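You operate a simulated robot arm through the tools that you are given. There is no shell and no other tool. Be economical: measure what you need, move in short steps, check, and stop when the job is done.

Carry out the task below with a simulated two-armed robot. There is one attempt and no reset: what you move stays moved.

TASK
Empty the drip tray, then lay it in soapy water and set the timer to about 20 minutes.
Fine: drips into the steel bowl, one pump of soap; hold the timer as you wind it.

The check looks at the end state, three seconds after you hand in, the way a careful person would. Anything else that was tipped, shoved, dropped, spilled or broken makes it a failure.

THE ROBOT
Two 6-joint arms with two-finger grippers on one trunk, on a base that drives. Base frame: it is fixed to the floor where the robot stands at the start and does not move with it; the origin is under the middle of the robot, x ahead of it, y to its left, z up; the surface under the hand at the start is at about z = 920. Readings come in mm, degrees, newtons and seconds.
The left shoulder is at the start at [30, 178, 1113], the right one opposite. With the tool pointing down near the work surface each hand reaches from about 480 to 840 mm from the robot's upright axis, wherever it stands, measured 20 degrees to its own side. Places, roughly: brass soap pump [900, 1100, 1000]; dial [500, 1300, 1000]; kitchen timer [500, 1250, 1000]; plug hole [600, 1000, 700]; sink inside [600, 800, 700]. Payload 2.54 kg a hand.
Tool frame (each hand has its own): the origin (TCP) lies between the finger pads and is the grasp point; the fingertips stand 30 mm ahead of it; z points along the fingers, y is the line along which they close. The gripper opens to 116 mm. The gripper's body begins 95 mm behind the TCP.
Orientation is that of the tool frame in the base frame, as [roll, pitch, yaw] about the fixed x, y, z axes, in that order (R = Rz(yaw) Ry(pitch) Rx(roll)). With the fingers straight down and closing along the base's y, the tool's x points along the base's -x, its y along +y and its z along -z.

THE INTERFACE
- The arms move only by the tool play_rows. It takes "left_increments", "right_increments" or both (then of equal length, played together; a hand with none holds still); each is a list of rows, each an object (a shift or turn left out is 0, a gripper value left out holds the last) with "rot": the turn, a rotation vector about the tool's x, y, z in units of 8 degrees (1.0 is 8 degrees), a list of three; "slide": the shift along the tool's x, y, z in units of 30 mm (1.0 is 30 mm), a list of three; "claw": the finger opening in mm, from 0 to 116. In form: [{"rot": [rx, ry, rz], "slide": [dx, dy, dz], "claw": claw}, ...]. A call has 1 to 12 rows; each row shifts and turns the commanded pose from where the row before left it, along the tool's axes as they then stand. A call with a number of a shift or a turn outside -1 to 1 is refused whole. Rows are played at 5 a second. More than 50 mm and 8.6 degrees between two rows, or a gripper value outside its range, and nothing of the call is played. Where a pose cannot be reached the arm comes as near as it can. A force on the tool above 40 N (or 10 N above the force at the start of the call, whichever is more), or a blocked arm, ends the call early, and 0.2 s more pass. The fingers move at their own pace (about 153 mm/s each) and stop on an object; they squeeze with about 28 N. The grip force told is the motor's: it shows also when the fingers shut on nothing. Time passes only in rows, and 0.2 s behind the last, so rows that do not move let the fingers close. The reply holds the time, the measured pose of the TCP, the force on the tool along the base axes, the opening and the grip force, in the units named above and with some noise, with the torque about the TCP (base axes, N m) and any sound that the robot's microphone picked up.
- Cameras (640 x 400 px; columns grow to the right, rows downward): "scene" is now at [41.1, 28.2, 1833.3]; the picture's right is [0.39, -0.92, 0.00], its down [-0.71, -0.30, -0.64] and it looks along [0.59, 0.25, -0.77] (base axes); focal length 290 px, centre (320, 200). "left" rides on the left gripper at [69, 15, -122] in its tool frame; the picture's right is [-0.21, 0.98, 0.00], its down [-0.83, -0.18, -0.53] and it looks along [-0.52, -0.11, 0.85] (tool axes); focal length 251 px, centre (320, 200). "right" rides on the right gripper at [69, -15, -122] in its tool frame; the picture's right is [0.21, 0.98, 0.00], its down [-0.83, 0.18, -0.53] and it looks along [-0.52, 0.11, 0.85] (tool axes); focal length 251 px, centre (320, 200).
- capture(camera): a new picture of that camera. It takes no simulated time.
- lift_body(by): slides the trunk up (or, below 0, down) by that many mm; the arms and the scene camera ride with it, the base frame stays. It gives what a move gives, with no picture.
- base_move(legs): drives the robot by 1 to 6 legs, each [ahead, left, turn to the left] in mm, mm and degrees, along the robot's own axes; the way and the turn of a leg run together, so that a leg with both is an arc; at most 1500 mm and 180 degrees a leg. The arms and the cameras ride along, it lands a little off, and it stops where it bumps. It gives what a move gives.
- pan_tilt(pan, tilt): turns the head with the scene camera to pan (to the left, within 143 degrees either way) and tilt (down, from -29 to 69), counted from straight ahead of the robot. It gives what a move gives.
- point_at(camera, pixels): there is no depth. For up to 12 entries [column, row, z] of the newest picture of that camera ("zoom" is the newest enlarged one), the place [x, y] in the base frame at which the ray of that pixel passes the height z, good to about 3 mm. It takes no simulated time.
- zoom(camera, box): a new picture of the part [left, top, right, bottom] of that camera's present view, enlarged. It takes no simulated time.
- sign_off(): hands the job in; it is judged then, once.

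Keep the steps short. Do not move on a guess: measure, check each grasp and each placing, and mend mistakes. In all there are 80 turns and 78 pictures (those below and enlarged ones count). Leave the grippers open and the arms clear of the work at the hand-in unless told otherwise, and finish with a single line.

The tools are called after "Emit:" as a command line: name --argument value ..., lists and objects as JSON in quotes. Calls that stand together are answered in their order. play_rows: Moves the arms, as the interface text tells. Its arguments: {"type":"object","properties":{"left_increments":{"type":"array"},"right_increments":{"type":"array"}},"required":[]} The other tools are called the same way: lift_body (by) slides the trunk up or down; base_move (legs) drives the base; pan_tilt (pan, tilt) turns the head that bears the scene camera; capture (camera) takes a picture; point_at (camera, pixels) gives the place at which the rays of pixels pass given heights; zoom (camera, box) takes an enlarged picture of a part of a camera's view; sign_off () hands the job in.

At the start:

```text
clock: 0.0
left_position: [330.4, 487.4, 1355.5]
left_orientation: [180.0, 0.0, -179.9]
left_force: [1.0, 0.4, 0.4]
left_moment: [0.01, 0.01, 0.01]
left_finger_gap: 116.1
left_grasp_force: 0.0
right_position: [481.7, 68.7, 1338.0]
right_orientation: [-180.0, 0.1, -179.9]
right_force: [0.2, -0.1, -0.5]
right_moment: [-0.01, -0.01, 0.01]
right_finger_gap: 116.0
right_grasp_force: 0.2
trunk travel left (down, up): [-325.0, 215.0]
robot x, y, heading: [-1.7, 0.7, -0.1]
head pan, tilt: [22.7, 50.4]
```

scene: 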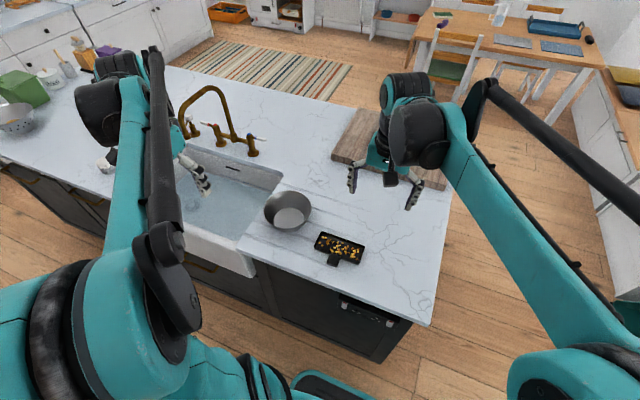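
right: 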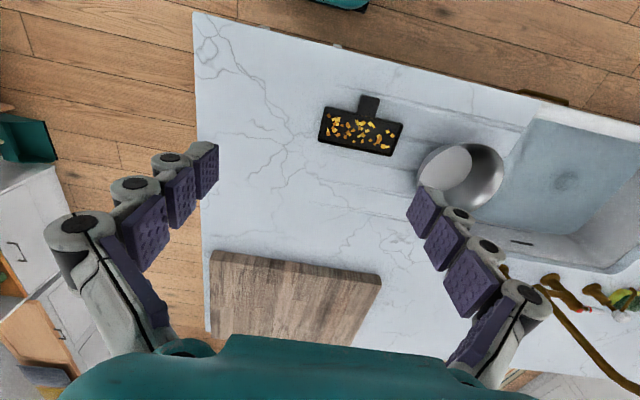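
left: 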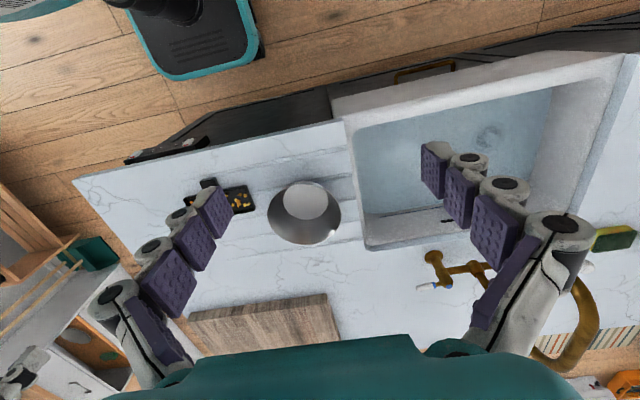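

I see a black tray with crumbs near scene (340,247), the steel bowl at (288,210), and the sink to its left. I'll zoom in on these and locate them first.

Emit:
zoom --camera "scene" --box '[160, 80, 400, 280]'

Emit:
zoom --camera "right" --box '[280, 70, 640, 295]'

Emit:
point_at --camera "right" --pixels '[[328, 106, 920], [403, 122, 920], [392, 155, 920], [319, 139, 920], [369, 97, 920], [460, 175, 920], [503, 160, 980], [418, 190, 980], [528, 115, 920], [455, 222, 920]]'

Emit:
pan_tilt --pan 60 --tilt 40

Emit:
capture --camera "scene"

```text
2.00 times, centred on (280, 180) of scene
```

zoom: 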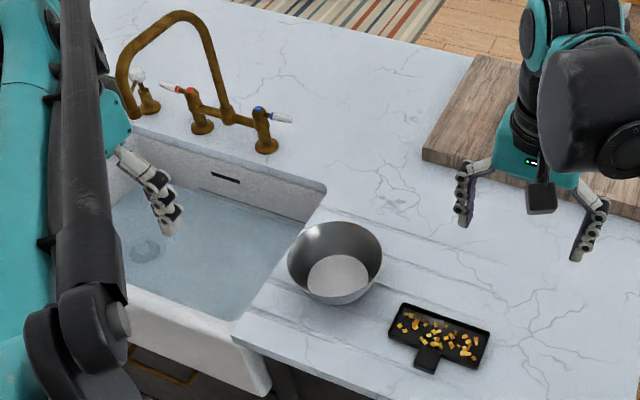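

```text
1.78 times, centred on (460, 182) of right
```

zoom: 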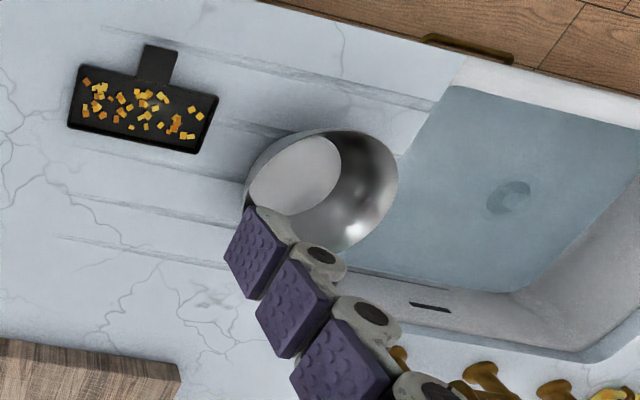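

```text
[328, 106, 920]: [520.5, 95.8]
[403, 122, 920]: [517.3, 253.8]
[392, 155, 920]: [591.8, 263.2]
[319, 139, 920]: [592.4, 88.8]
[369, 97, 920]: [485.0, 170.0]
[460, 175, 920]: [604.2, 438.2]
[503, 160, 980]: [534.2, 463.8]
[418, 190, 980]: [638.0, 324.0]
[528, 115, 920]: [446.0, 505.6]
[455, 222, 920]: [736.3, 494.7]
```

```text
clock: 1.0
left_position: [332.2, 486.7, 1355.4]
left_orientation: [-180.0, -0.1, 180.0]
left_force: [-0.7, 0.3, -0.1]
left_moment: [0.01, -0.01, -0.03]
left_finger_gap: 116.1
left_grasp_force: 0.1
right_position: [482.7, 68.6, 1337.9]
right_orientation: [179.9, -0.1, -180.0]
right_force: [0.1, 0.5, -0.1]
right_moment: [0.0, -0.03, 0.0]
right_finger_gap: 116.2
right_grasp_force: 0.1
trunk travel left (down, up): [-325.0, 215.0]
robot x, y, heading: [-0.1, -0.2, -0.1]
head pan, tilt: [60.0, 40.0]
```

```text
72 pictures are left
```

scene: 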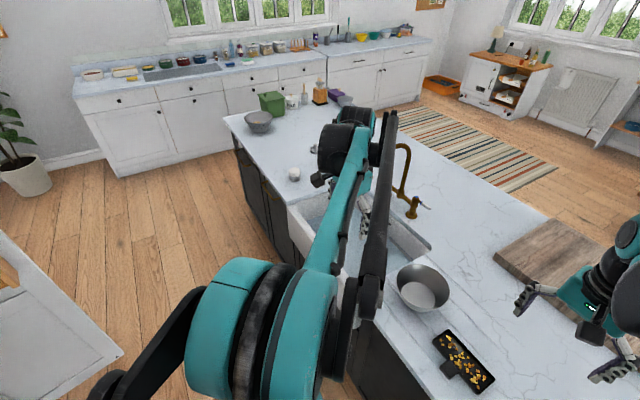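

The tray spans about x 517–592, y 90–260, with its handle pointing toward me at y≈170. Next I'll drive left to survey the sink, pump and timer, before touching anything.

Emit:
base_move --legs '[[0, 800, 0]]'

Emit:
pan_tilt --pan 10 --tilt 45

Emit:
capture --camera "scene"

Emit:
capture --camera "left"

Emit:
capture --camera "right"

```text
clock: 5.3
left_position: [325.7, 1288.3, 1355.8]
left_orientation: [180.0, 0.0, -179.5]
left_force: [0.8, -0.1, -0.3]
left_moment: [-0.01, -0.01, -0.01]
left_finger_gap: 115.9
left_grasp_force: 0.0
right_position: [477.7, 872.2, 1338.6]
right_orientation: [-180.0, -0.1, -179.7]
right_force: [0.4, -0.1, 0.4]
right_moment: [-0.01, 0.0, -0.02]
right_finger_gap: 115.8
right_grasp_force: 0.0
trunk travel left (down, up): [-325.0, 215.0]
robot x, y, heading: [-1.0, 796.9, 0.2]
head pan, tilt: [60.0, 40.0]
```

```text
clock: 6.5
left_position: [325.1, 1289.0, 1355.8]
left_orientation: [179.9, 0.0, -179.6]
left_force: [-0.7, -1.1, -0.2]
left_moment: [-0.01, 0.0, -0.01]
left_finger_gap: 116.0
left_grasp_force: 0.0
right_position: [478.4, 870.5, 1339.5]
right_orientation: [-179.9, 0.0, -179.6]
right_force: [0.2, 0.3, 0.3]
right_moment: [-0.01, 0.02, 0.02]
right_finger_gap: 116.0
right_grasp_force: 0.0
trunk travel left (down, up): [-325.0, 215.0]
robot x, y, heading: [-2.8, 797.5, 0.4]
head pan, tilt: [10.0, 45.0]
```

```text
71 pictures are left
```

scene: 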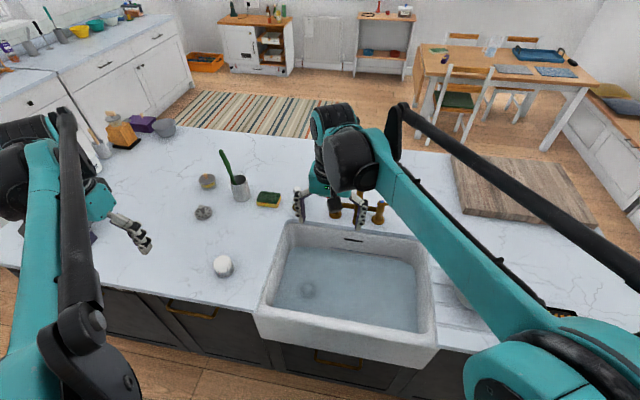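

```text
70 pictures are left
```

left: 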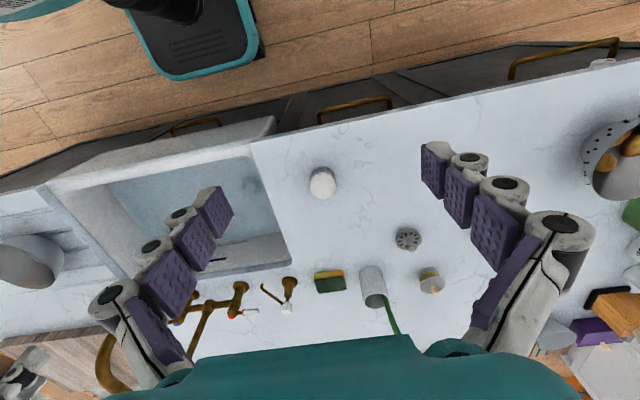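

```text
69 pictures are left
```

right: 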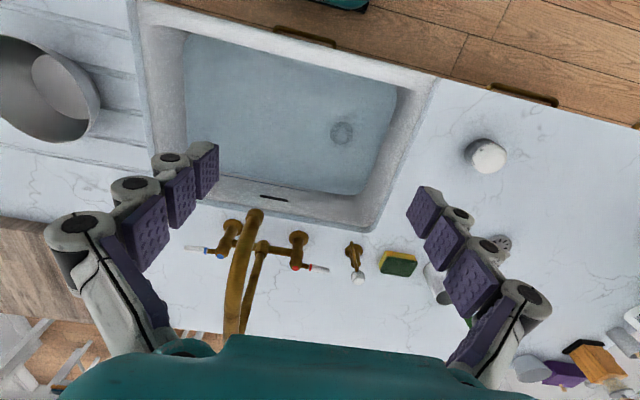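

I see the sink, a white round object (probably the timer) at right (490,155), a brass pump at (355,262) and a grey disc. I'll zoom in on each.

Emit:
zoom --camera "right" --box '[320, 90, 560, 290]'

Emit:
zoom --camera "left" --box '[240, 140, 460, 320]'

Emit:
zoom --camera "scene" --box '[180, 140, 300, 300]'

Emit:
zoom --camera "scene" --box '[250, 190, 450, 370]'

Emit:
point_at --camera "right" --pixels '[[488, 155, 920], [488, 155, 970], [502, 242, 925], [358, 278, 1000], [353, 248, 1000], [342, 132, 720], [188, 35, 730], [396, 85, 730], [362, 193, 730], [180, 172, 730], [435, 85, 920], [370, 230, 920]]'

Emit:
point_at --camera "left" --pixels '[[322, 182, 920], [322, 182, 970], [407, 239, 925], [286, 307, 1000], [290, 283, 1000], [250, 155, 920], [290, 262, 920]]'

```text
2.00 times, centred on (440, 190) of right
```

zoom: 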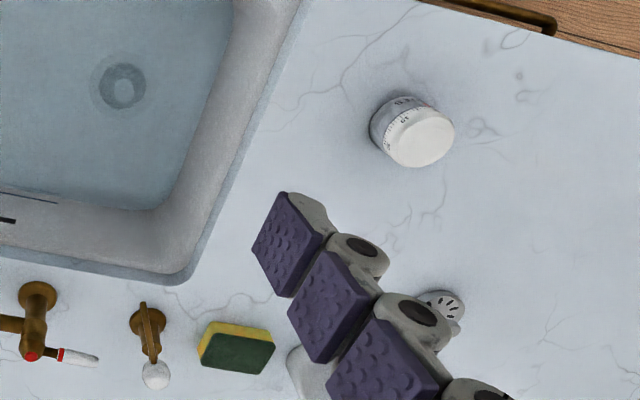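

```text
2.22 times, centred on (350, 230) of left
```

zoom: 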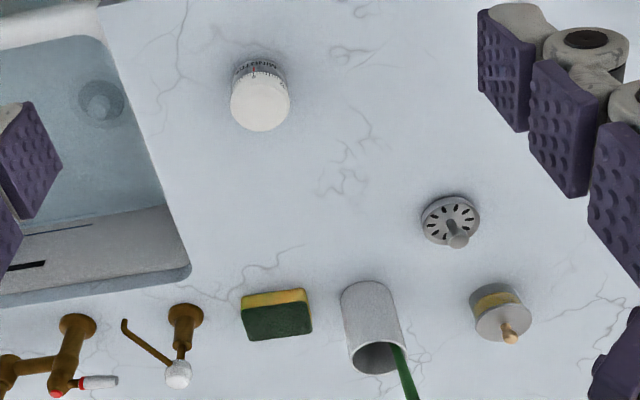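

```text
2.50 times, centred on (240, 220) of scene
```

zoom: 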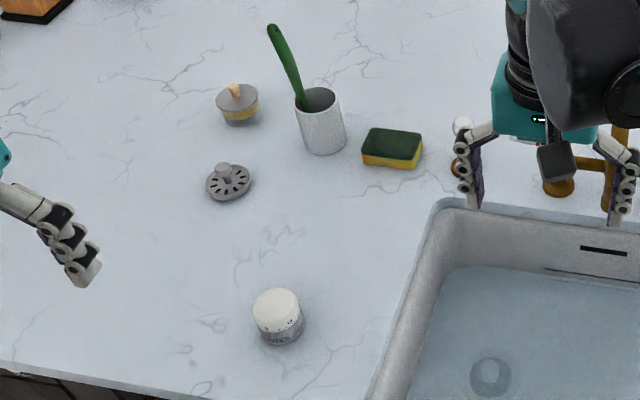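

```text
2.22 times, centred on (350, 280) of scene
```

zoom: 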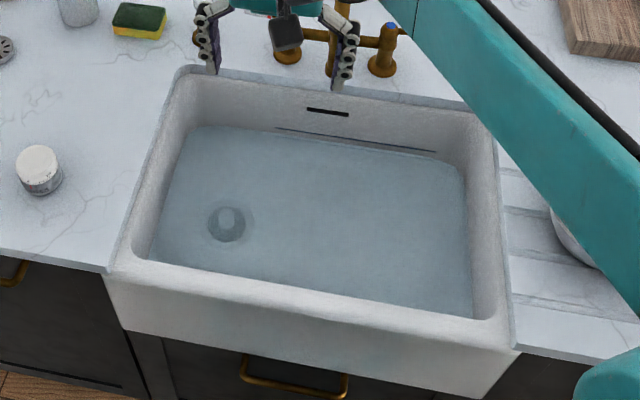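

```text
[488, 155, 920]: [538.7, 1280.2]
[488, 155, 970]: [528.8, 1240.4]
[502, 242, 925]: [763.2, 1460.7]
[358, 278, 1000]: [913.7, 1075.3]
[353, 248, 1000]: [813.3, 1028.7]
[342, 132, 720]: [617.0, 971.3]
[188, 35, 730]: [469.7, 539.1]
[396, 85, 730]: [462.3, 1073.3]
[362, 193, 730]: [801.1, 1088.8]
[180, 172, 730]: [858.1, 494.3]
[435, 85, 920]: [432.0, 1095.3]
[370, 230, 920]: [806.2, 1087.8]
```

```text
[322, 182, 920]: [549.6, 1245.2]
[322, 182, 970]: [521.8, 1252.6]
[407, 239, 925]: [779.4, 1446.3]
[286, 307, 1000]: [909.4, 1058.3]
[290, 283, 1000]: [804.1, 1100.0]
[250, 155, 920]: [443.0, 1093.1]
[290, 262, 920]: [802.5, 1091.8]
```

The sink already holds water with the plug in. The timer (a twist-cap type) stands at about (525,1246), and the pump is behind the sink's left corner. I'll do the tray first: drive back and move the right arm out to the right.

Emit:
base_move --legs '[[0, -800, 0]]'

Emit:
play_rows --right_increments '[{"slide": [0.3, -1, 0]}, {"slide": [0.3, -1, 0]}, {"slide": [0, -1, 0]}, {"slide": [0, -1, 0]}, {"slide": [0, -1, 0]}, {"slide": [0, -1, 0]}, {"slide": [0, -1, 0]}, {"slide": [0, -1, 0]}, {"slide": [0, -1, 0]}, {"slide": [0, -1, 0]}]' --left_increments '[{"slide": [-0.3, -1, 0.3]}, {"slide": [-0.3, -1, 0.3]}, {"slide": [-0.3, -1, 0.3]}, {"slide": [-0.3, -1, 0.3]}, {"slide": [-0.3, -1, 0.3]}, {"slide": [-0.3, -1, 0.3]}, {"slide": [-0.3, -1, 0.5]}, {"slide": [-0.3, -1, 0.5]}, {"slide": [0, 0, 0.5]}, {"slide": [0, 0, 0.5]}]'

Emit:
pan_tilt --pan 20 --tilt 55

Emit:
capture --camera "left"

Emit:
capture --camera "scene"

```text
clock: 10.8
left_position: [328.8, 485.7, 1356.1]
left_orientation: [-179.9, 0.0, -178.7]
left_force: [-0.6, 0.1, 0.8]
left_moment: [0.0, 0.01, 0.01]
left_finger_gap: 116.1
left_grasp_force: 0.1
right_position: [489.6, 70.6, 1338.1]
right_orientation: [179.9, 0.1, -178.7]
right_force: [0.1, 0.6, 0.1]
right_moment: [0.01, 0.0, 0.04]
right_finger_gap: 115.9
right_grasp_force: 0.0
trunk travel left (down, up): [-325.0, 215.0]
robot x, y, heading: [12.1, -11.3, 1.6]
head pan, tilt: [10.0, 45.0]
```

```text
clock: 13.0
left_position: [408.1, 246.3, 1242.0]
left_orientation: [180.0, 0.0, -178.7]
left_force: [0.7, -0.1, 0.7]
left_moment: [0.03, -0.01, -0.01]
left_finger_gap: 115.8
left_grasp_force: 0.1
right_position: [481.0, -230.0, 1338.8]
right_orientation: [-180.0, 0.1, -178.6]
right_force: [-0.5, -0.4, -0.2]
right_moment: [0.06, 0.0, 0.01]
right_finger_gap: 116.1
right_grasp_force: 0.1
trunk travel left (down, up): [-325.0, 215.0]
robot x, y, heading: [9.4, -7.6, 1.4]
head pan, tilt: [10.0, 45.0]
```

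```text
clock: 13.8
left_position: [406.7, 246.8, 1242.2]
left_orientation: [180.0, 0.0, -178.6]
left_force: [-0.2, -0.3, 0.5]
left_moment: [-0.02, 0.05, -0.02]
left_finger_gap: 116.0
left_grasp_force: 0.0
right_position: [479.3, -228.7, 1339.9]
right_orientation: [-180.0, 0.0, -178.6]
right_force: [0.2, 0.0, -0.1]
right_moment: [-0.04, -0.01, 0.01]
right_finger_gap: 116.2
right_grasp_force: 0.0
trunk travel left (down, up): [-325.0, 215.0]
robot x, y, heading: [8.5, -11.3, 1.6]
head pan, tilt: [20.0, 55.0]
```

```text
64 pictures are left
```

left: 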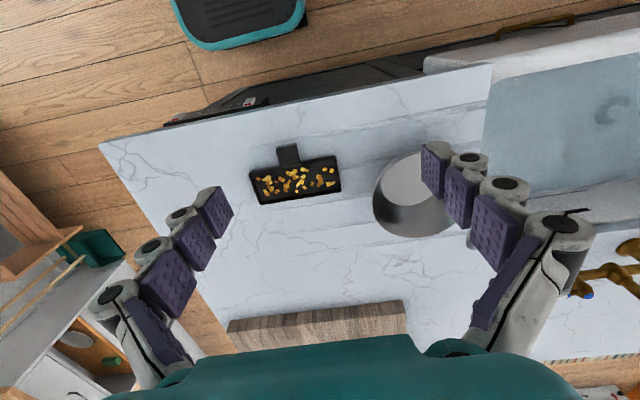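

```text
63 pictures are left
```

scene: 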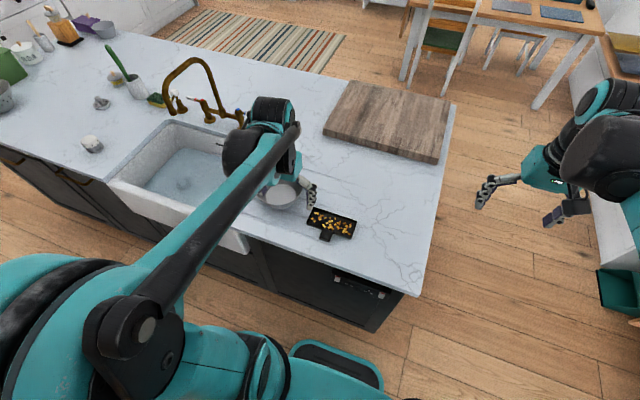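

The left camera sees the tray with its handle at (289,155). I'll zoom in and measure the handle and the bowl.

Emit:
zoom --camera "left" --box '[230, 120, 470, 270]'

Emit:
point_at --camera "zoom" --pixels '[[160, 70, 930], [155, 110, 930], [205, 102, 930], [185, 68, 930], [170, 88, 930], [55, 140, 935], [295, 100, 935], [85, 220, 935], [390, 200, 1000], [600, 200, 1000], [500, 90, 1000], [500, 310, 920]]'

Emit:
zoom --camera "scene" --box '[240, 160, 400, 260]'

```text
2.67 times, centred on (350, 195) of left
```

zoom: 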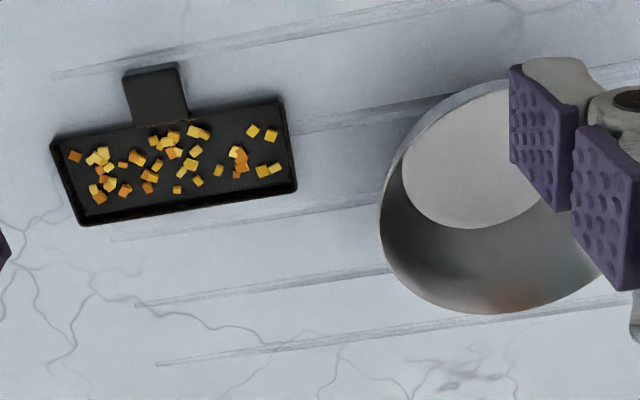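

```text
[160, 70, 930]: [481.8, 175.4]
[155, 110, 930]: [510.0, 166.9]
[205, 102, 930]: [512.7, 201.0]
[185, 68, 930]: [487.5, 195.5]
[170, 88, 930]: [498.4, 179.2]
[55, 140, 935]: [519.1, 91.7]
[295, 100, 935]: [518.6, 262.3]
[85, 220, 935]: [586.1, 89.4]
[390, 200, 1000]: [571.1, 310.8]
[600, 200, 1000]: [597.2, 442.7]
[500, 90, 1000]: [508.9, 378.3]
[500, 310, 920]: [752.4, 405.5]
```

```text
4.00 times, centred on (320, 210) of scene
```

zoom: 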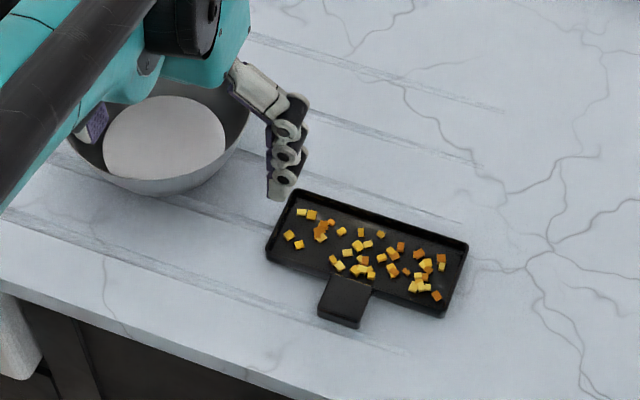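

The handle is about 40 mm wide and centred near (496,169.5). I'll bring the left hand above it, tilt the tool 30° forward and set the opening to 80.

Emit:
play_rows --left_increments '[{"slide": [-0.38, -0.37, 0.88], "claw": 80}, {"slide": [-0.38, -0.37, 0.88]}, {"slide": [-0.38, -0.37, 0.88]}, {"slide": [-0.38, -0.37, 0.88]}, {"slide": [-0.38, -0.37, 0.88]}, {"slide": [-0.38, -0.37, 0.88]}, {"slide": [-0.38, -0.37, 0.88]}, {"rot": [0, -0.94, 0]}, {"rot": [0, -0.94, 0]}, {"rot": [0, -0.94, 0]}, {"rot": [0, -0.94, 0]}]'

Emit:
capture --camera "left"

Emit:
point_at --camera "left" --pixels '[[320, 150, 935]]'

```text
clock: 16.1
left_position: [490.6, 170.8, 1063.3]
left_orientation: [180.0, 30.1, -178.6]
left_force: [0.5, -0.6, 0.5]
left_moment: [0.01, -0.02, 0.0]
left_finger_gap: 80.1
left_grasp_force: 0.1
left hand out of reach, approached as far as the arm can: row 11
right_position: [478.8, -228.9, 1339.6]
right_orientation: [179.9, 0.0, -178.6]
right_force: [-0.4, 0.1, -0.6]
right_moment: [0.0, -0.04, 0.01]
right_finger_gap: 115.9
right_grasp_force: 0.0
trunk travel left (down, up): [-325.0, 215.0]
robot x, y, heading: [9.7, -7.6, 1.3]
head pan, tilt: [20.0, 55.0]
```

```text
60 pictures are left
```

left: 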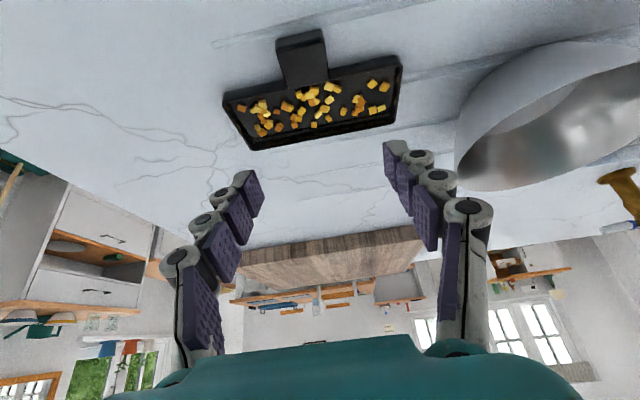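

```text
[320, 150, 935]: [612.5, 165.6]
```

Reach was marginal because the robot stands too close. I'll back the base 120 mm and bring the hand forward again.

Emit:
base_move --legs '[[-120, 0, -1.3]]'

Emit:
play_rows --left_increments '[{"slide": [-0.84, 0, 0.483]}, {"slide": [-0.84, 0, 0.483]}, {"slide": [-0.84, 0, 0.483]}, {"slide": [-0.84, 0, 0.483]}, {"slide": [0.5, 0, 0.866]}, {"slide": [0.5, 0, 0.866]}]'

Emit:
capture --camera "left"

Emit:
point_at --camera "left" --pixels '[[275, 35, 935], [325, 30, 935], [330, 80, 935], [285, 90, 935]]'

```text
clock: 17.4
left_position: [375.9, 159.6, 1063.3]
left_orientation: [180.0, 29.9, -179.8]
left_force: [0.1, 0.4, -0.3]
left_moment: [0.0, 0.01, 0.0]
left_finger_gap: 80.2
left_grasp_force: 0.0
right_position: [356.2, -239.6, 1339.2]
right_orientation: [179.9, 0.0, -179.8]
right_force: [-1.2, 0.2, 0.3]
right_moment: [0.01, -0.04, 0.03]
right_finger_gap: 115.7
right_grasp_force: 0.0
trunk travel left (down, up): [-325.0, 215.0]
robot x, y, heading: [-110.5, -12.1, 0.2]
head pan, tilt: [20.0, 55.0]
```

```text
clock: 18.8
left_position: [492.0, 161.9, 1002.5]
left_orientation: [180.0, 30.1, -179.8]
left_force: [0.5, -1.2, 0.9]
left_moment: [0.02, 0.03, -0.01]
left_finger_gap: 79.8
left_grasp_force: 0.1
right_position: [357.8, -240.6, 1339.2]
right_orientation: [-180.0, 0.1, -179.8]
right_force: [0.0, -0.4, 0.0]
right_moment: [0.0, 0.02, -0.03]
right_finger_gap: 116.0
right_grasp_force: 0.0
trunk travel left (down, up): [-325.0, 215.0]
robot x, y, heading: [-107.5, -10.4, 0.0]
head pan, tilt: [20.0, 55.0]
```

```text
59 pictures are left
```

left: 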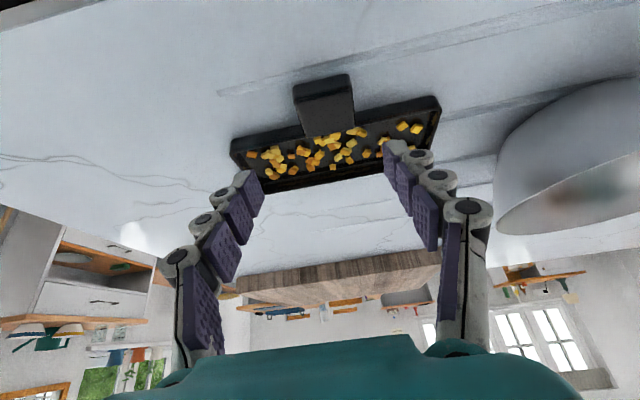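

```text
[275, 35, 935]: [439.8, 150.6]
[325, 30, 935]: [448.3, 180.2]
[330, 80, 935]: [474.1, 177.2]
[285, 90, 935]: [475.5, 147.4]
```

Emit:
point_at --camera "left" --pixels '[[293, 88, 938], [350, 75, 938], [355, 115, 938], [303, 128, 938], [298, 100, 920], [437, 96, 940], [231, 142, 940]]'

```text
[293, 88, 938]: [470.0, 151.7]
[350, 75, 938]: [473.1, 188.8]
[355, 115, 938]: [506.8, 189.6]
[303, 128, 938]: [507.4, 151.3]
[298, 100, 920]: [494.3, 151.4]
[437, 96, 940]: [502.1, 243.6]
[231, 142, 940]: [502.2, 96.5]
```

From two views, the handle's centre is about (498,169.5) with its top near 928. I'll lower the hand so the fingertips straddle it, just above the counter.

Emit:
play_rows --left_increments '[{"slide": [0.58, 0.127, 0.62]}, {"slide": [0.58, 0.127, 0.62]}]'

Emit:
capture --camera "left"

```text
clock: 19.4
left_position: [496.8, 168.1, 963.6]
left_orientation: [180.0, 29.9, -179.7]
left_force: [0.5, 0.2, -0.3]
left_moment: [0.04, 0.02, 0.02]
left_finger_gap: 80.0
left_grasp_force: 0.1
left hand out of reach, approached as far as the arm can: row 2
right_position: [357.5, -240.3, 1339.6]
right_orientation: [-180.0, 0.0, -179.8]
right_force: [-0.2, 0.4, 0.7]
right_moment: [0.0, 0.01, -0.03]
right_finger_gap: 116.0
right_grasp_force: 0.0
trunk travel left (down, up): [-325.0, 215.0]
robot x, y, heading: [-108.2, -12.9, 0.1]
head pan, tilt: [20.0, 55.0]
```

```text
58 pictures are left
```

left: 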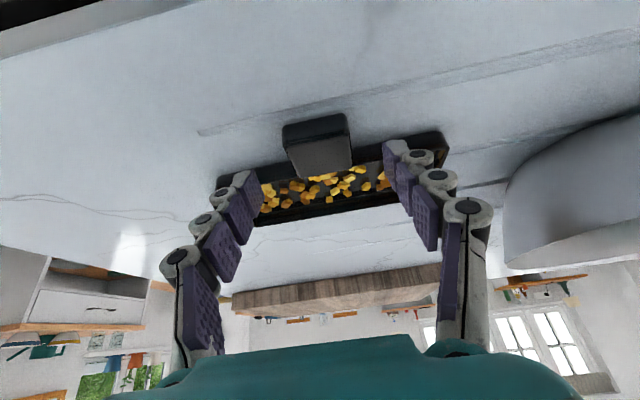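

The arm limit stopped the descent at z 964. I'll raise the hand, back off 60 mm and lower the trunk, so the arm works in a better range.

Emit:
play_rows --left_increments '[{"slide": [-0.5, 0, -0.866]}, {"slide": [-0.5, 0, -0.866]}, {"slide": [-0.5, 0, -0.866]}, {"slide": [-0.5, 0, -0.866]}, {"slide": [-0.5, 0, -0.866]}]'

Emit:
base_move --legs '[[-60, 0, 0]]'

Emit:
lift_body --by -100

```text
clock: 20.6
left_position: [496.2, 169.1, 1117.8]
left_orientation: [179.9, 30.0, -179.9]
left_force: [-0.4, 0.8, -0.1]
left_moment: [0.01, -0.01, -0.02]
left_finger_gap: 80.2
left_grasp_force: 0.0
right_position: [355.7, -241.4, 1339.8]
right_orientation: [179.9, 0.1, -179.9]
right_force: [-0.2, 1.3, 0.3]
right_moment: [0.0, -0.05, -0.01]
right_finger_gap: 115.7
right_grasp_force: 0.1
trunk travel left (down, up): [-325.0, 215.0]
robot x, y, heading: [-109.8, -13.6, 0.3]
head pan, tilt: [20.0, 55.0]
```

```text
clock: 21.6
left_position: [436.6, 166.9, 1116.5]
left_orientation: [180.0, 30.1, -180.0]
left_force: [-0.7, -0.1, 0.3]
left_moment: [-0.04, -0.03, 0.0]
left_finger_gap: 80.0
left_grasp_force: 0.0
right_position: [296.5, -240.5, 1339.8]
right_orientation: [-179.9, 0.0, -179.9]
right_force: [-0.8, 0.1, 0.4]
right_moment: [0.0, -0.1, 0.02]
right_finger_gap: 115.8
right_grasp_force: 0.0
trunk travel left (down, up): [-325.0, 215.0]
robot x, y, heading: [-168.7, -9.6, -0.0]
head pan, tilt: [20.0, 55.0]
```

```text
clock: 22.9
left_position: [438.5, 167.3, 1016.6]
left_orientation: [-180.0, 30.0, -179.9]
left_force: [-0.8, 0.5, 0.4]
left_moment: [0.02, -0.01, 0.0]
left_finger_gap: 80.0
left_grasp_force: 0.1
right_position: [296.1, -241.1, 1239.7]
right_orientation: [180.0, 0.0, -180.0]
right_force: [0.2, 0.2, 0.4]
right_moment: [0.0, 0.02, 0.0]
right_finger_gap: 115.9
right_grasp_force: 0.1
trunk travel left (down, up): [-225.0, 315.0]
robot x, y, heading: [-169.0, -9.5, 0.2]
head pan, tilt: [20.0, 55.0]
```

Emit:
play_rows --left_increments '[{"slide": [-0.075, 0.02, 0.86]}, {"slide": [-0.075, 0.02, 0.86]}, {"slide": [-0.075, 0.02, 0.83]}]'

Emit:
capture --camera "left"

```text
clock: 23.7
left_position: [482.8, 170.3, 954.0]
left_orientation: [-180.0, 30.0, -179.8]
left_force: [-0.5, 0.6, 0.2]
left_moment: [-0.03, -0.02, 0.03]
left_finger_gap: 80.2
left_grasp_force: 0.1
right_position: [298.1, -240.4, 1239.4]
right_orientation: [-179.9, 0.0, -179.9]
right_force: [0.6, -0.3, -0.1]
right_moment: [0.03, 0.03, -0.01]
right_finger_gap: 115.7
right_grasp_force: 0.1
trunk travel left (down, up): [-225.0, 315.0]
robot x, y, heading: [-173.2, -11.0, 0.2]
head pan, tilt: [20.0, 55.0]
```

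```text
57 pictures are left
```

left: 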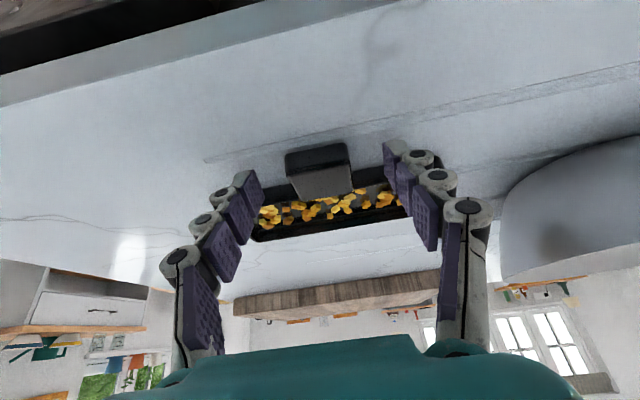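

The handle sits between the fingertips, so I'll close the fingers.

Emit:
play_rows --left_increments '[{"claw": 30}, {"claw": 20}, {}, {}]'

Emit:
capture --camera "left"

```text
clock: 24.7
left_position: [482.3, 170.8, 954.4]
left_orientation: [-179.9, 30.0, 180.0]
left_force: [-1.4, 0.9, 4.4]
left_moment: [0.05, -0.15, -0.02]
left_finger_gap: 38.9
left_grasp_force: 27.8
right_position: [296.5, -241.5, 1240.4]
right_orientation: [-180.0, -0.1, -179.9]
right_force: [0.2, -0.9, 0.7]
right_moment: [0.0, -0.04, -0.02]
right_finger_gap: 115.8
right_grasp_force: 0.0
trunk travel left (down, up): [-225.0, 315.0]
robot x, y, heading: [-172.3, -12.2, 0.2]
head pan, tilt: [20.0, 55.0]
```

```text
56 pictures are left
```

left: 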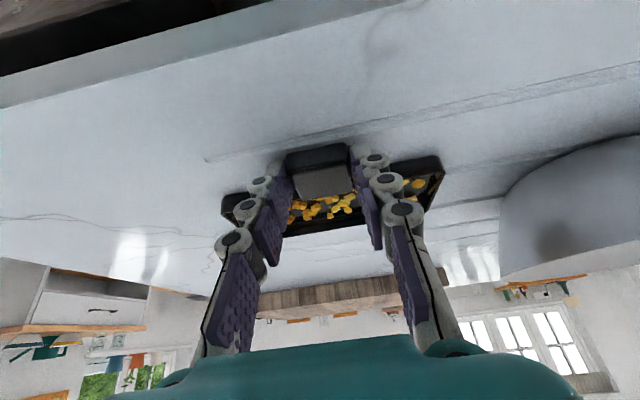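

Gripped at 38.9 mm. I'll lift slowly and check that the tray stays level.

Emit:
play_rows --left_increments '[{"slide": [-0.2, 0, -0.346]}, {"slide": [-0.25, 0, -0.433]}, {"slide": [-0.25, 0, -0.433]}, {"slide": [-0.25, 0, -0.433]}, {"slide": [-0.25, 0, -0.433]}]'

Emit:
capture --camera "left"

Emit:
zoom --camera "scene" --box '[160, 100, 480, 300]'

```text
clock: 25.9
left_position: [481.5, 170.5, 1026.3]
left_orientation: [-179.9, 30.0, -180.0]
left_force: [0.3, -0.6, -0.7]
left_moment: [0.05, -0.01, 0.0]
left_finger_gap: 38.9
left_grasp_force: 27.9
right_position: [295.9, -240.3, 1239.6]
right_orientation: [180.0, 0.0, -179.9]
right_force: [-0.2, 0.3, 0.6]
right_moment: [0.0, -0.02, 0.01]
right_finger_gap: 116.1
right_grasp_force: 0.0
trunk travel left (down, up): [-225.0, 315.0]
robot x, y, heading: [-167.6, -10.4, -0.1]
head pan, tilt: [20.0, 55.0]
```

```text
55 pictures are left
```

left: 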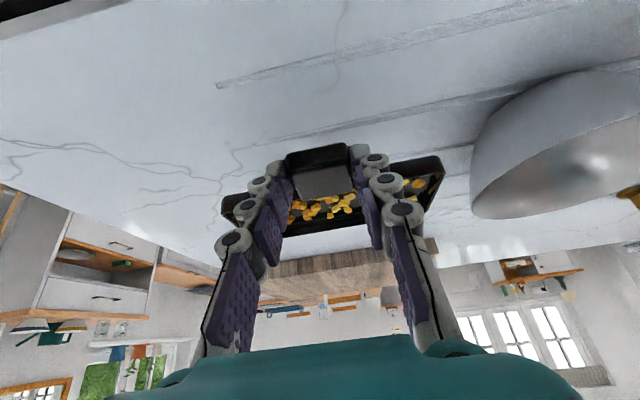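

```text
2.00 times, centred on (320, 200) of scene
```

zoom: 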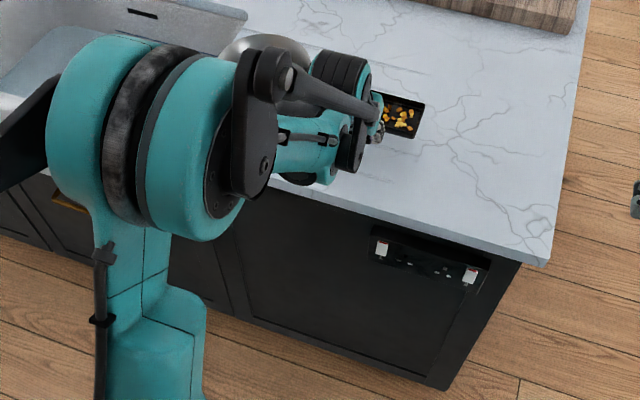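

The tray is held level. I'll raise the trunk 200 mm for clearance, then measure the bowl.

Emit:
lift_body --by 200

Emit:
capture --camera "left"

Emit:
capture --camera "scene"

```text
clock: 28.1
left_position: [481.7, 170.1, 1227.0]
left_orientation: [-180.0, 30.0, -180.0]
left_force: [-0.5, -0.3, 0.2]
left_moment: [-0.02, 0.02, 0.0]
left_finger_gap: 38.9
left_grasp_force: 27.8
right_position: [296.9, -241.4, 1440.7]
right_orientation: [-179.9, 0.0, -179.9]
right_force: [-0.3, -0.7, 0.3]
right_moment: [0.01, -0.01, -0.01]
right_finger_gap: 116.2
right_grasp_force: 0.2
trunk travel left (down, up): [-425.0, 115.0]
robot x, y, heading: [-167.4, -6.8, -0.0]
head pan, tilt: [20.0, 55.0]
```

```text
53 pictures are left
```

left: 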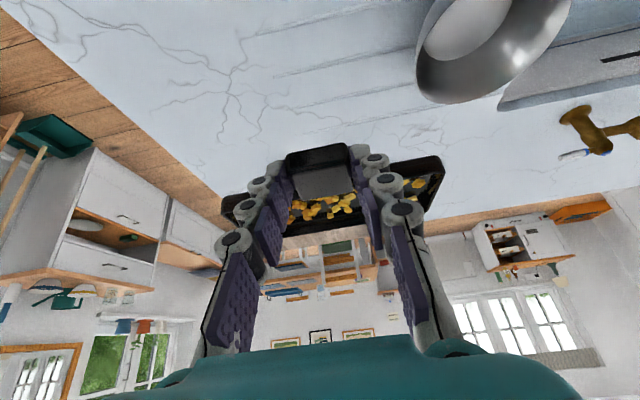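

```text
52 pictures are left
```

scene: 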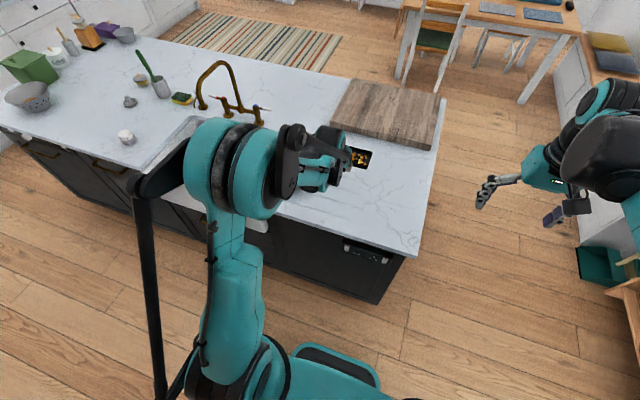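

I'll drive 225 mm left so the tray comes over the bowl's line. The tray is well above the rim.

Emit:
base_move --legs '[[0, 225, 0]]'

Emit:
capture --camera "left"

Emit:
capture --camera "right"

```text
clock: 29.8
left_position: [483.4, 392.2, 1226.3]
left_orientation: [-180.0, 30.0, -180.0]
left_force: [0.6, 0.3, -0.5]
left_moment: [-0.01, 0.02, 0.0]
left_finger_gap: 38.9
left_grasp_force: 27.9
right_position: [295.4, -18.2, 1439.4]
right_orientation: [180.0, -0.1, 180.0]
right_force: [0.1, 0.5, 0.4]
right_moment: [0.0, -0.01, 0.0]
right_finger_gap: 116.1
right_grasp_force: 0.0
trunk travel left (down, up): [-425.0, 115.0]
robot x, y, heading: [-170.4, 209.0, -0.0]
head pan, tilt: [20.0, 55.0]
```

```text
51 pictures are left
```

left: 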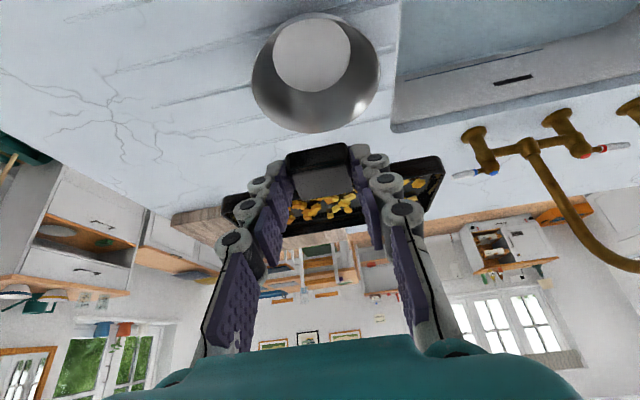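

```text
50 pictures are left
```

right: 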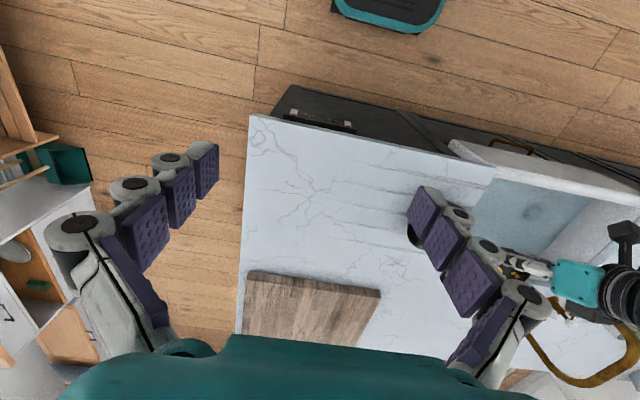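

Emit:
point_at --camera "left" --pixels '[[251, 80, 1000], [380, 75, 1000], [316, 133, 1000], [310, 13, 1000], [312, 57, 925], [274, 57, 925], [350, 57, 925], [251, 80, 980], [380, 75, 980], [316, 133, 1020], [310, 13, 1020], [316, 75, 1010]]'

```text
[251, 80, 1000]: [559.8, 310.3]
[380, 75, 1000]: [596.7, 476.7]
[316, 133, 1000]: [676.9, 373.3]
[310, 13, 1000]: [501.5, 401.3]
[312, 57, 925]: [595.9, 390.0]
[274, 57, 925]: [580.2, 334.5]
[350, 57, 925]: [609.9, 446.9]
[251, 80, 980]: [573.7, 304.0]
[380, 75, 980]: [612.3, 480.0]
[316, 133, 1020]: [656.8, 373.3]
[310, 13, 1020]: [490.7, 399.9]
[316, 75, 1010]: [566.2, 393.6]
```

The bowl rim is at about z 992, centred at (595,391), with a diameter near 175. I'll place the tray over it so that the low end tips inside.

Emit:
play_rows --left_increments '[{"slide": [0.123, 0.22, 0.745]}, {"slide": [0.123, 0.22, 0.745]}, {"slide": [0.123, 0.22, 0.745]}, {"slide": [0.123, 0.22, 0.745]}, {"slide": [0.123, 0.22, 0.745]}]'

Emit:
pan_tilt --pan 0 --tilt 50

Emit:
capture --camera "left"

Emit:
capture --camera "scene"

```text
clock: 31.0
left_position: [525.7, 426.3, 1119.3]
left_orientation: [-180.0, 30.0, -180.0]
left_force: [0.8, 0.4, -0.3]
left_moment: [0.0, 0.05, -0.02]
left_finger_gap: 38.8
left_grasp_force: 27.8
right_position: [296.4, -18.2, 1439.9]
right_orientation: [-179.9, 0.0, -180.0]
right_force: [0.4, -0.2, -0.3]
right_moment: [-0.01, 0.03, 0.01]
right_finger_gap: 116.1
right_grasp_force: 0.0
trunk travel left (down, up): [-425.0, 115.0]
robot x, y, heading: [-167.5, 214.8, -0.2]
head pan, tilt: [20.0, 55.0]
```

```text
clock: 31.8
left_position: [523.6, 425.4, 1120.3]
left_orientation: [-180.0, 30.0, 180.0]
left_force: [1.0, 0.5, -0.2]
left_moment: [0.0, 0.02, 0.02]
left_finger_gap: 38.5
left_grasp_force: 27.9
right_position: [295.6, -19.4, 1439.6]
right_orientation: [179.9, 0.1, -180.0]
right_force: [0.1, -0.3, -0.6]
right_moment: [0.02, -0.01, -0.01]
right_finger_gap: 116.0
right_grasp_force: 0.0
trunk travel left (down, up): [-425.0, 115.0]
robot x, y, heading: [-168.4, 210.7, 0.0]
head pan, tilt: [0.0, 50.0]
```

```text
49 pictures are left
```

left: 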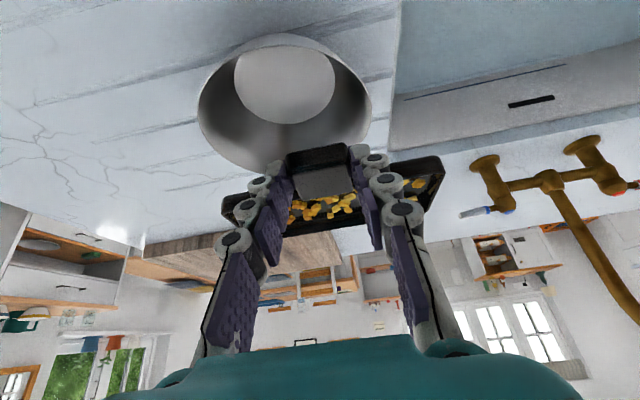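

```text
48 pictures are left
```

scene: 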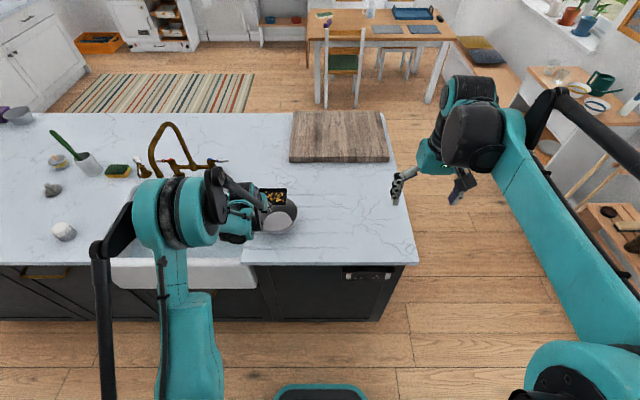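

Emit:
point_at --camera "left" --pixels '[[222, 200, 1093], [443, 158, 1093], [280, 236, 1090], [418, 218, 1090], [198, 105, 992], [372, 95, 992], [285, 178, 992]]'

```text
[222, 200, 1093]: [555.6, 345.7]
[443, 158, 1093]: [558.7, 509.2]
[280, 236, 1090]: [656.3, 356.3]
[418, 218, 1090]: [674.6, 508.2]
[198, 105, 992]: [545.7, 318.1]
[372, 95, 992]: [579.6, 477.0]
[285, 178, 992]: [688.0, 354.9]
```

The tray is centred above the bowl in y (345–509). I'll start rolling it 16° about the handle axis and check that the arm follows.

Emit:
play_rows --left_increments '[{"rot": [-0.866, 0, 0.5]}, {"rot": [-0.866, 0, 0.5]}]'

Emit:
capture --camera "left"

```text
clock: 32.4
left_position: [524.5, 425.1, 1119.2]
left_orientation: [161.5, 28.7, 171.0]
left_force: [1.1, -0.8, -0.2]
left_moment: [0.0, 0.07, -0.02]
left_finger_gap: 38.9
left_grasp_force: 27.3
right_position: [295.7, -19.4, 1439.4]
right_orientation: [180.0, 0.0, -180.0]
right_force: [-0.8, -0.1, -0.6]
right_moment: [0.01, 0.03, 0.01]
right_finger_gap: 116.0
right_grasp_force: 0.1
trunk travel left (down, up): [-425.0, 115.0]
robot x, y, heading: [-168.4, 211.9, -0.1]
head pan, tilt: [0.0, 50.0]
```

```text
47 pictures are left
```

left: 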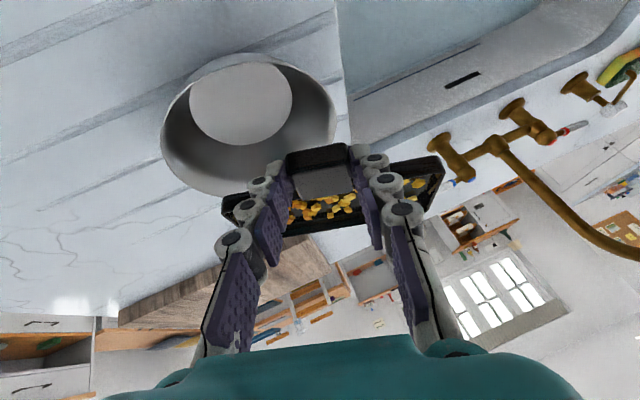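

The roll went the right way (the −y end is going down) and the position held. I'll continue to about 48°.

Emit:
play_rows --left_increments '[{"rot": [-0.866, 0, 0.5]}, {"rot": [-0.866, 0, 0.5]}, {"rot": [-0.866, 0, 0.5]}, {"rot": [-0.866, 0, 0.5]}]'

Emit:
capture --camera "left"

```text
clock: 33.4
left_position: [522.6, 423.9, 1120.3]
left_orientation: [127.8, 19.5, 156.7]
left_force: [0.5, -0.3, -0.4]
left_moment: [0.01, 0.08, 0.03]
left_finger_gap: 39.0
left_grasp_force: 27.8
right_position: [296.1, -19.2, 1439.7]
right_orientation: [180.0, 0.0, 180.0]
right_force: [-0.7, -0.4, -0.7]
right_moment: [0.02, 0.01, 0.02]
right_finger_gap: 116.2
right_grasp_force: 0.3
trunk travel left (down, up): [-425.0, 115.0]
robot x, y, heading: [-168.7, 213.6, -0.0]
head pan, tilt: [0.0, 50.0]
```

```text
46 pictures are left
```

left: 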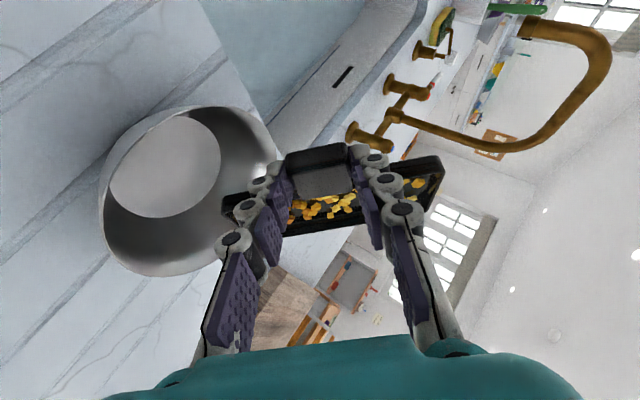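

The crumbs are still clinging at 48°. The low end is over the bowl, so I'll keep rolling to about 88°.

Emit:
play_rows --left_increments '[{"rot": [-0.866, 0, 0.5]}, {"rot": [-0.866, 0, 0.5]}, {"rot": [-0.866, 0, 0.5]}, {"rot": [-0.866, 0, 0.5]}, {"rot": [-0.866, 0, 0.5]}]'

Emit:
capture --camera "left"

```text
clock: 34.6
left_position: [523.9, 424.8, 1118.6]
left_orientation: [91.7, 0.9, 150.0]
left_force: [-0.1, 0.2, -0.4]
left_moment: [0.03, 0.02, -0.04]
left_finger_gap: 39.1
left_grasp_force: 27.5
right_position: [296.3, -19.3, 1439.7]
right_orientation: [-179.9, 0.0, 180.0]
right_force: [0.0, -0.1, 1.5]
right_moment: [0.01, 0.04, 0.0]
right_finger_gap: 116.0
right_grasp_force: 0.1
trunk travel left (down, up): [-425.0, 115.0]
robot x, y, heading: [-167.3, 211.7, 0.1]
head pan, tilt: [0.0, 50.0]
```

```text
45 pictures are left
```

left: 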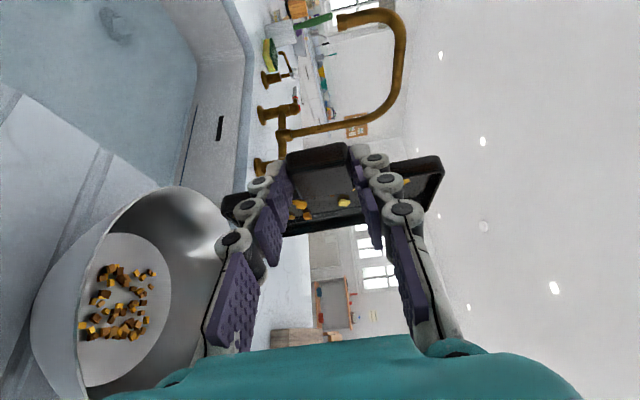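

Most crumbs fell into the bowl and a few still cling. I'll shift slightly toward the bowl's middle, raise a little and roll past vertical.

Emit:
play_rows --left_increments '[{"slide": [-0.42, 0.67, -0.72]}, {"rot": [-0.866, 0, 0.5]}, {"rot": [-0.866, 0, 0.5]}, {"rot": [-0.866, 0, 0.5]}, {"rot": [-0.866, 0, 0.5]}]'

Emit:
capture --camera "left"

```text
clock: 35.8
left_position: [502.7, 407.8, 1208.3]
left_orientation: [63.5, -14.6, 153.3]
left_force: [-0.1, -0.9, -1.1]
left_moment: [-0.03, 0.02, -0.03]
left_finger_gap: 39.0
left_grasp_force: 28.5
left hand out of reach, approached as far as the arm can: row 3, 4, 5
right_position: [294.7, -17.5, 1440.8]
right_orientation: [-179.9, 0.0, -179.9]
right_force: [0.0, 0.2, 0.5]
right_moment: [-0.04, 0.03, 0.03]
right_finger_gap: 115.8
right_grasp_force: 0.1
trunk travel left (down, up): [-425.0, 115.0]
robot x, y, heading: [-167.2, 213.2, 0.0]
head pan, tilt: [0.0, 50.0]
```

```text
44 pictures are left
```

left: 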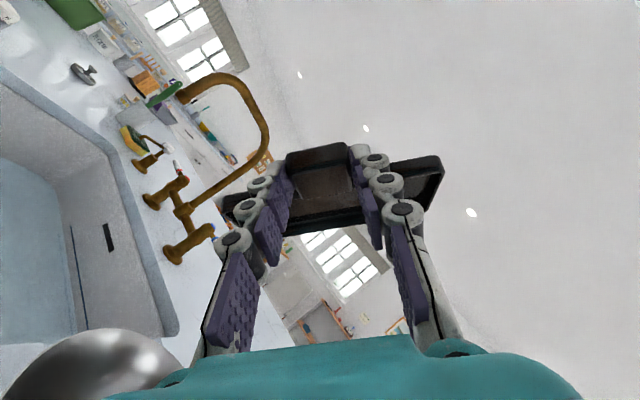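

The tray looks empty. I'll zoom in to be sure.

Emit:
zoom --camera "left" --box '[210, 130, 460, 280]'

Emit:
play_rows --left_increments '[{"rot": [0.866, 0, -0.5]}, {"rot": [0.866, 0, -0.5]}, {"rot": [0.866, 0, -0.5]}, {"rot": [0.866, 0, -0.5]}]'

Emit:
capture --camera "left"

```text
2.56 times, centred on (335, 205) of left
```

zoom: 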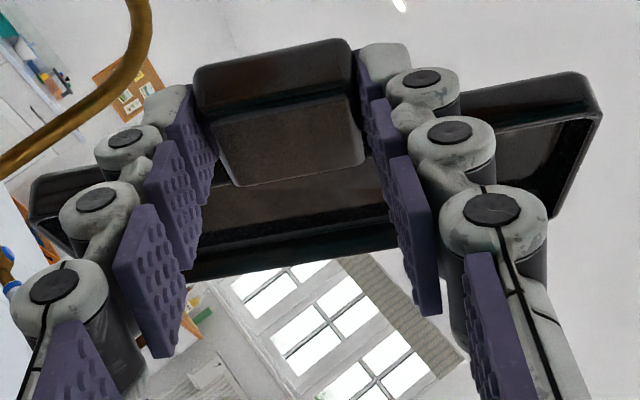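

```text
clock: 36.8
left_position: [501.0, 406.9, 1207.8]
left_orientation: [91.8, 1.1, 150.0]
left_force: [-1.0, -0.8, 0.1]
left_moment: [-0.04, 0.04, 0.02]
left_finger_gap: 39.0
left_grasp_force: 28.2
right_position: [295.7, -19.9, 1441.0]
right_orientation: [180.0, 0.0, 179.9]
right_force: [-0.1, -0.3, -0.1]
right_moment: [0.01, -0.02, 0.03]
right_finger_gap: 116.0
right_grasp_force: 0.0
trunk travel left (down, up): [-425.0, 115.0]
robot x, y, heading: [-167.4, 211.4, 0.1]
head pan, tilt: [0.0, 50.0]
```

```text
42 pictures are left
```

left: 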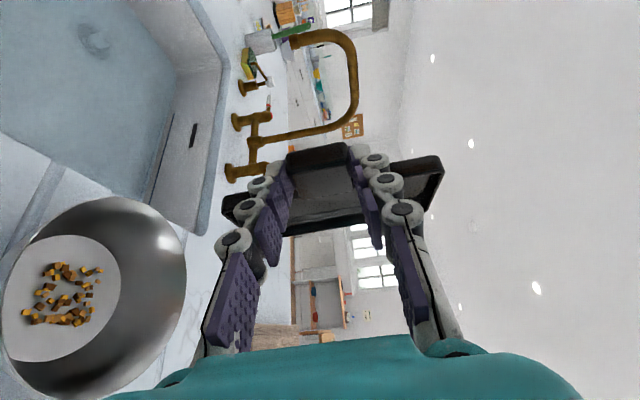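

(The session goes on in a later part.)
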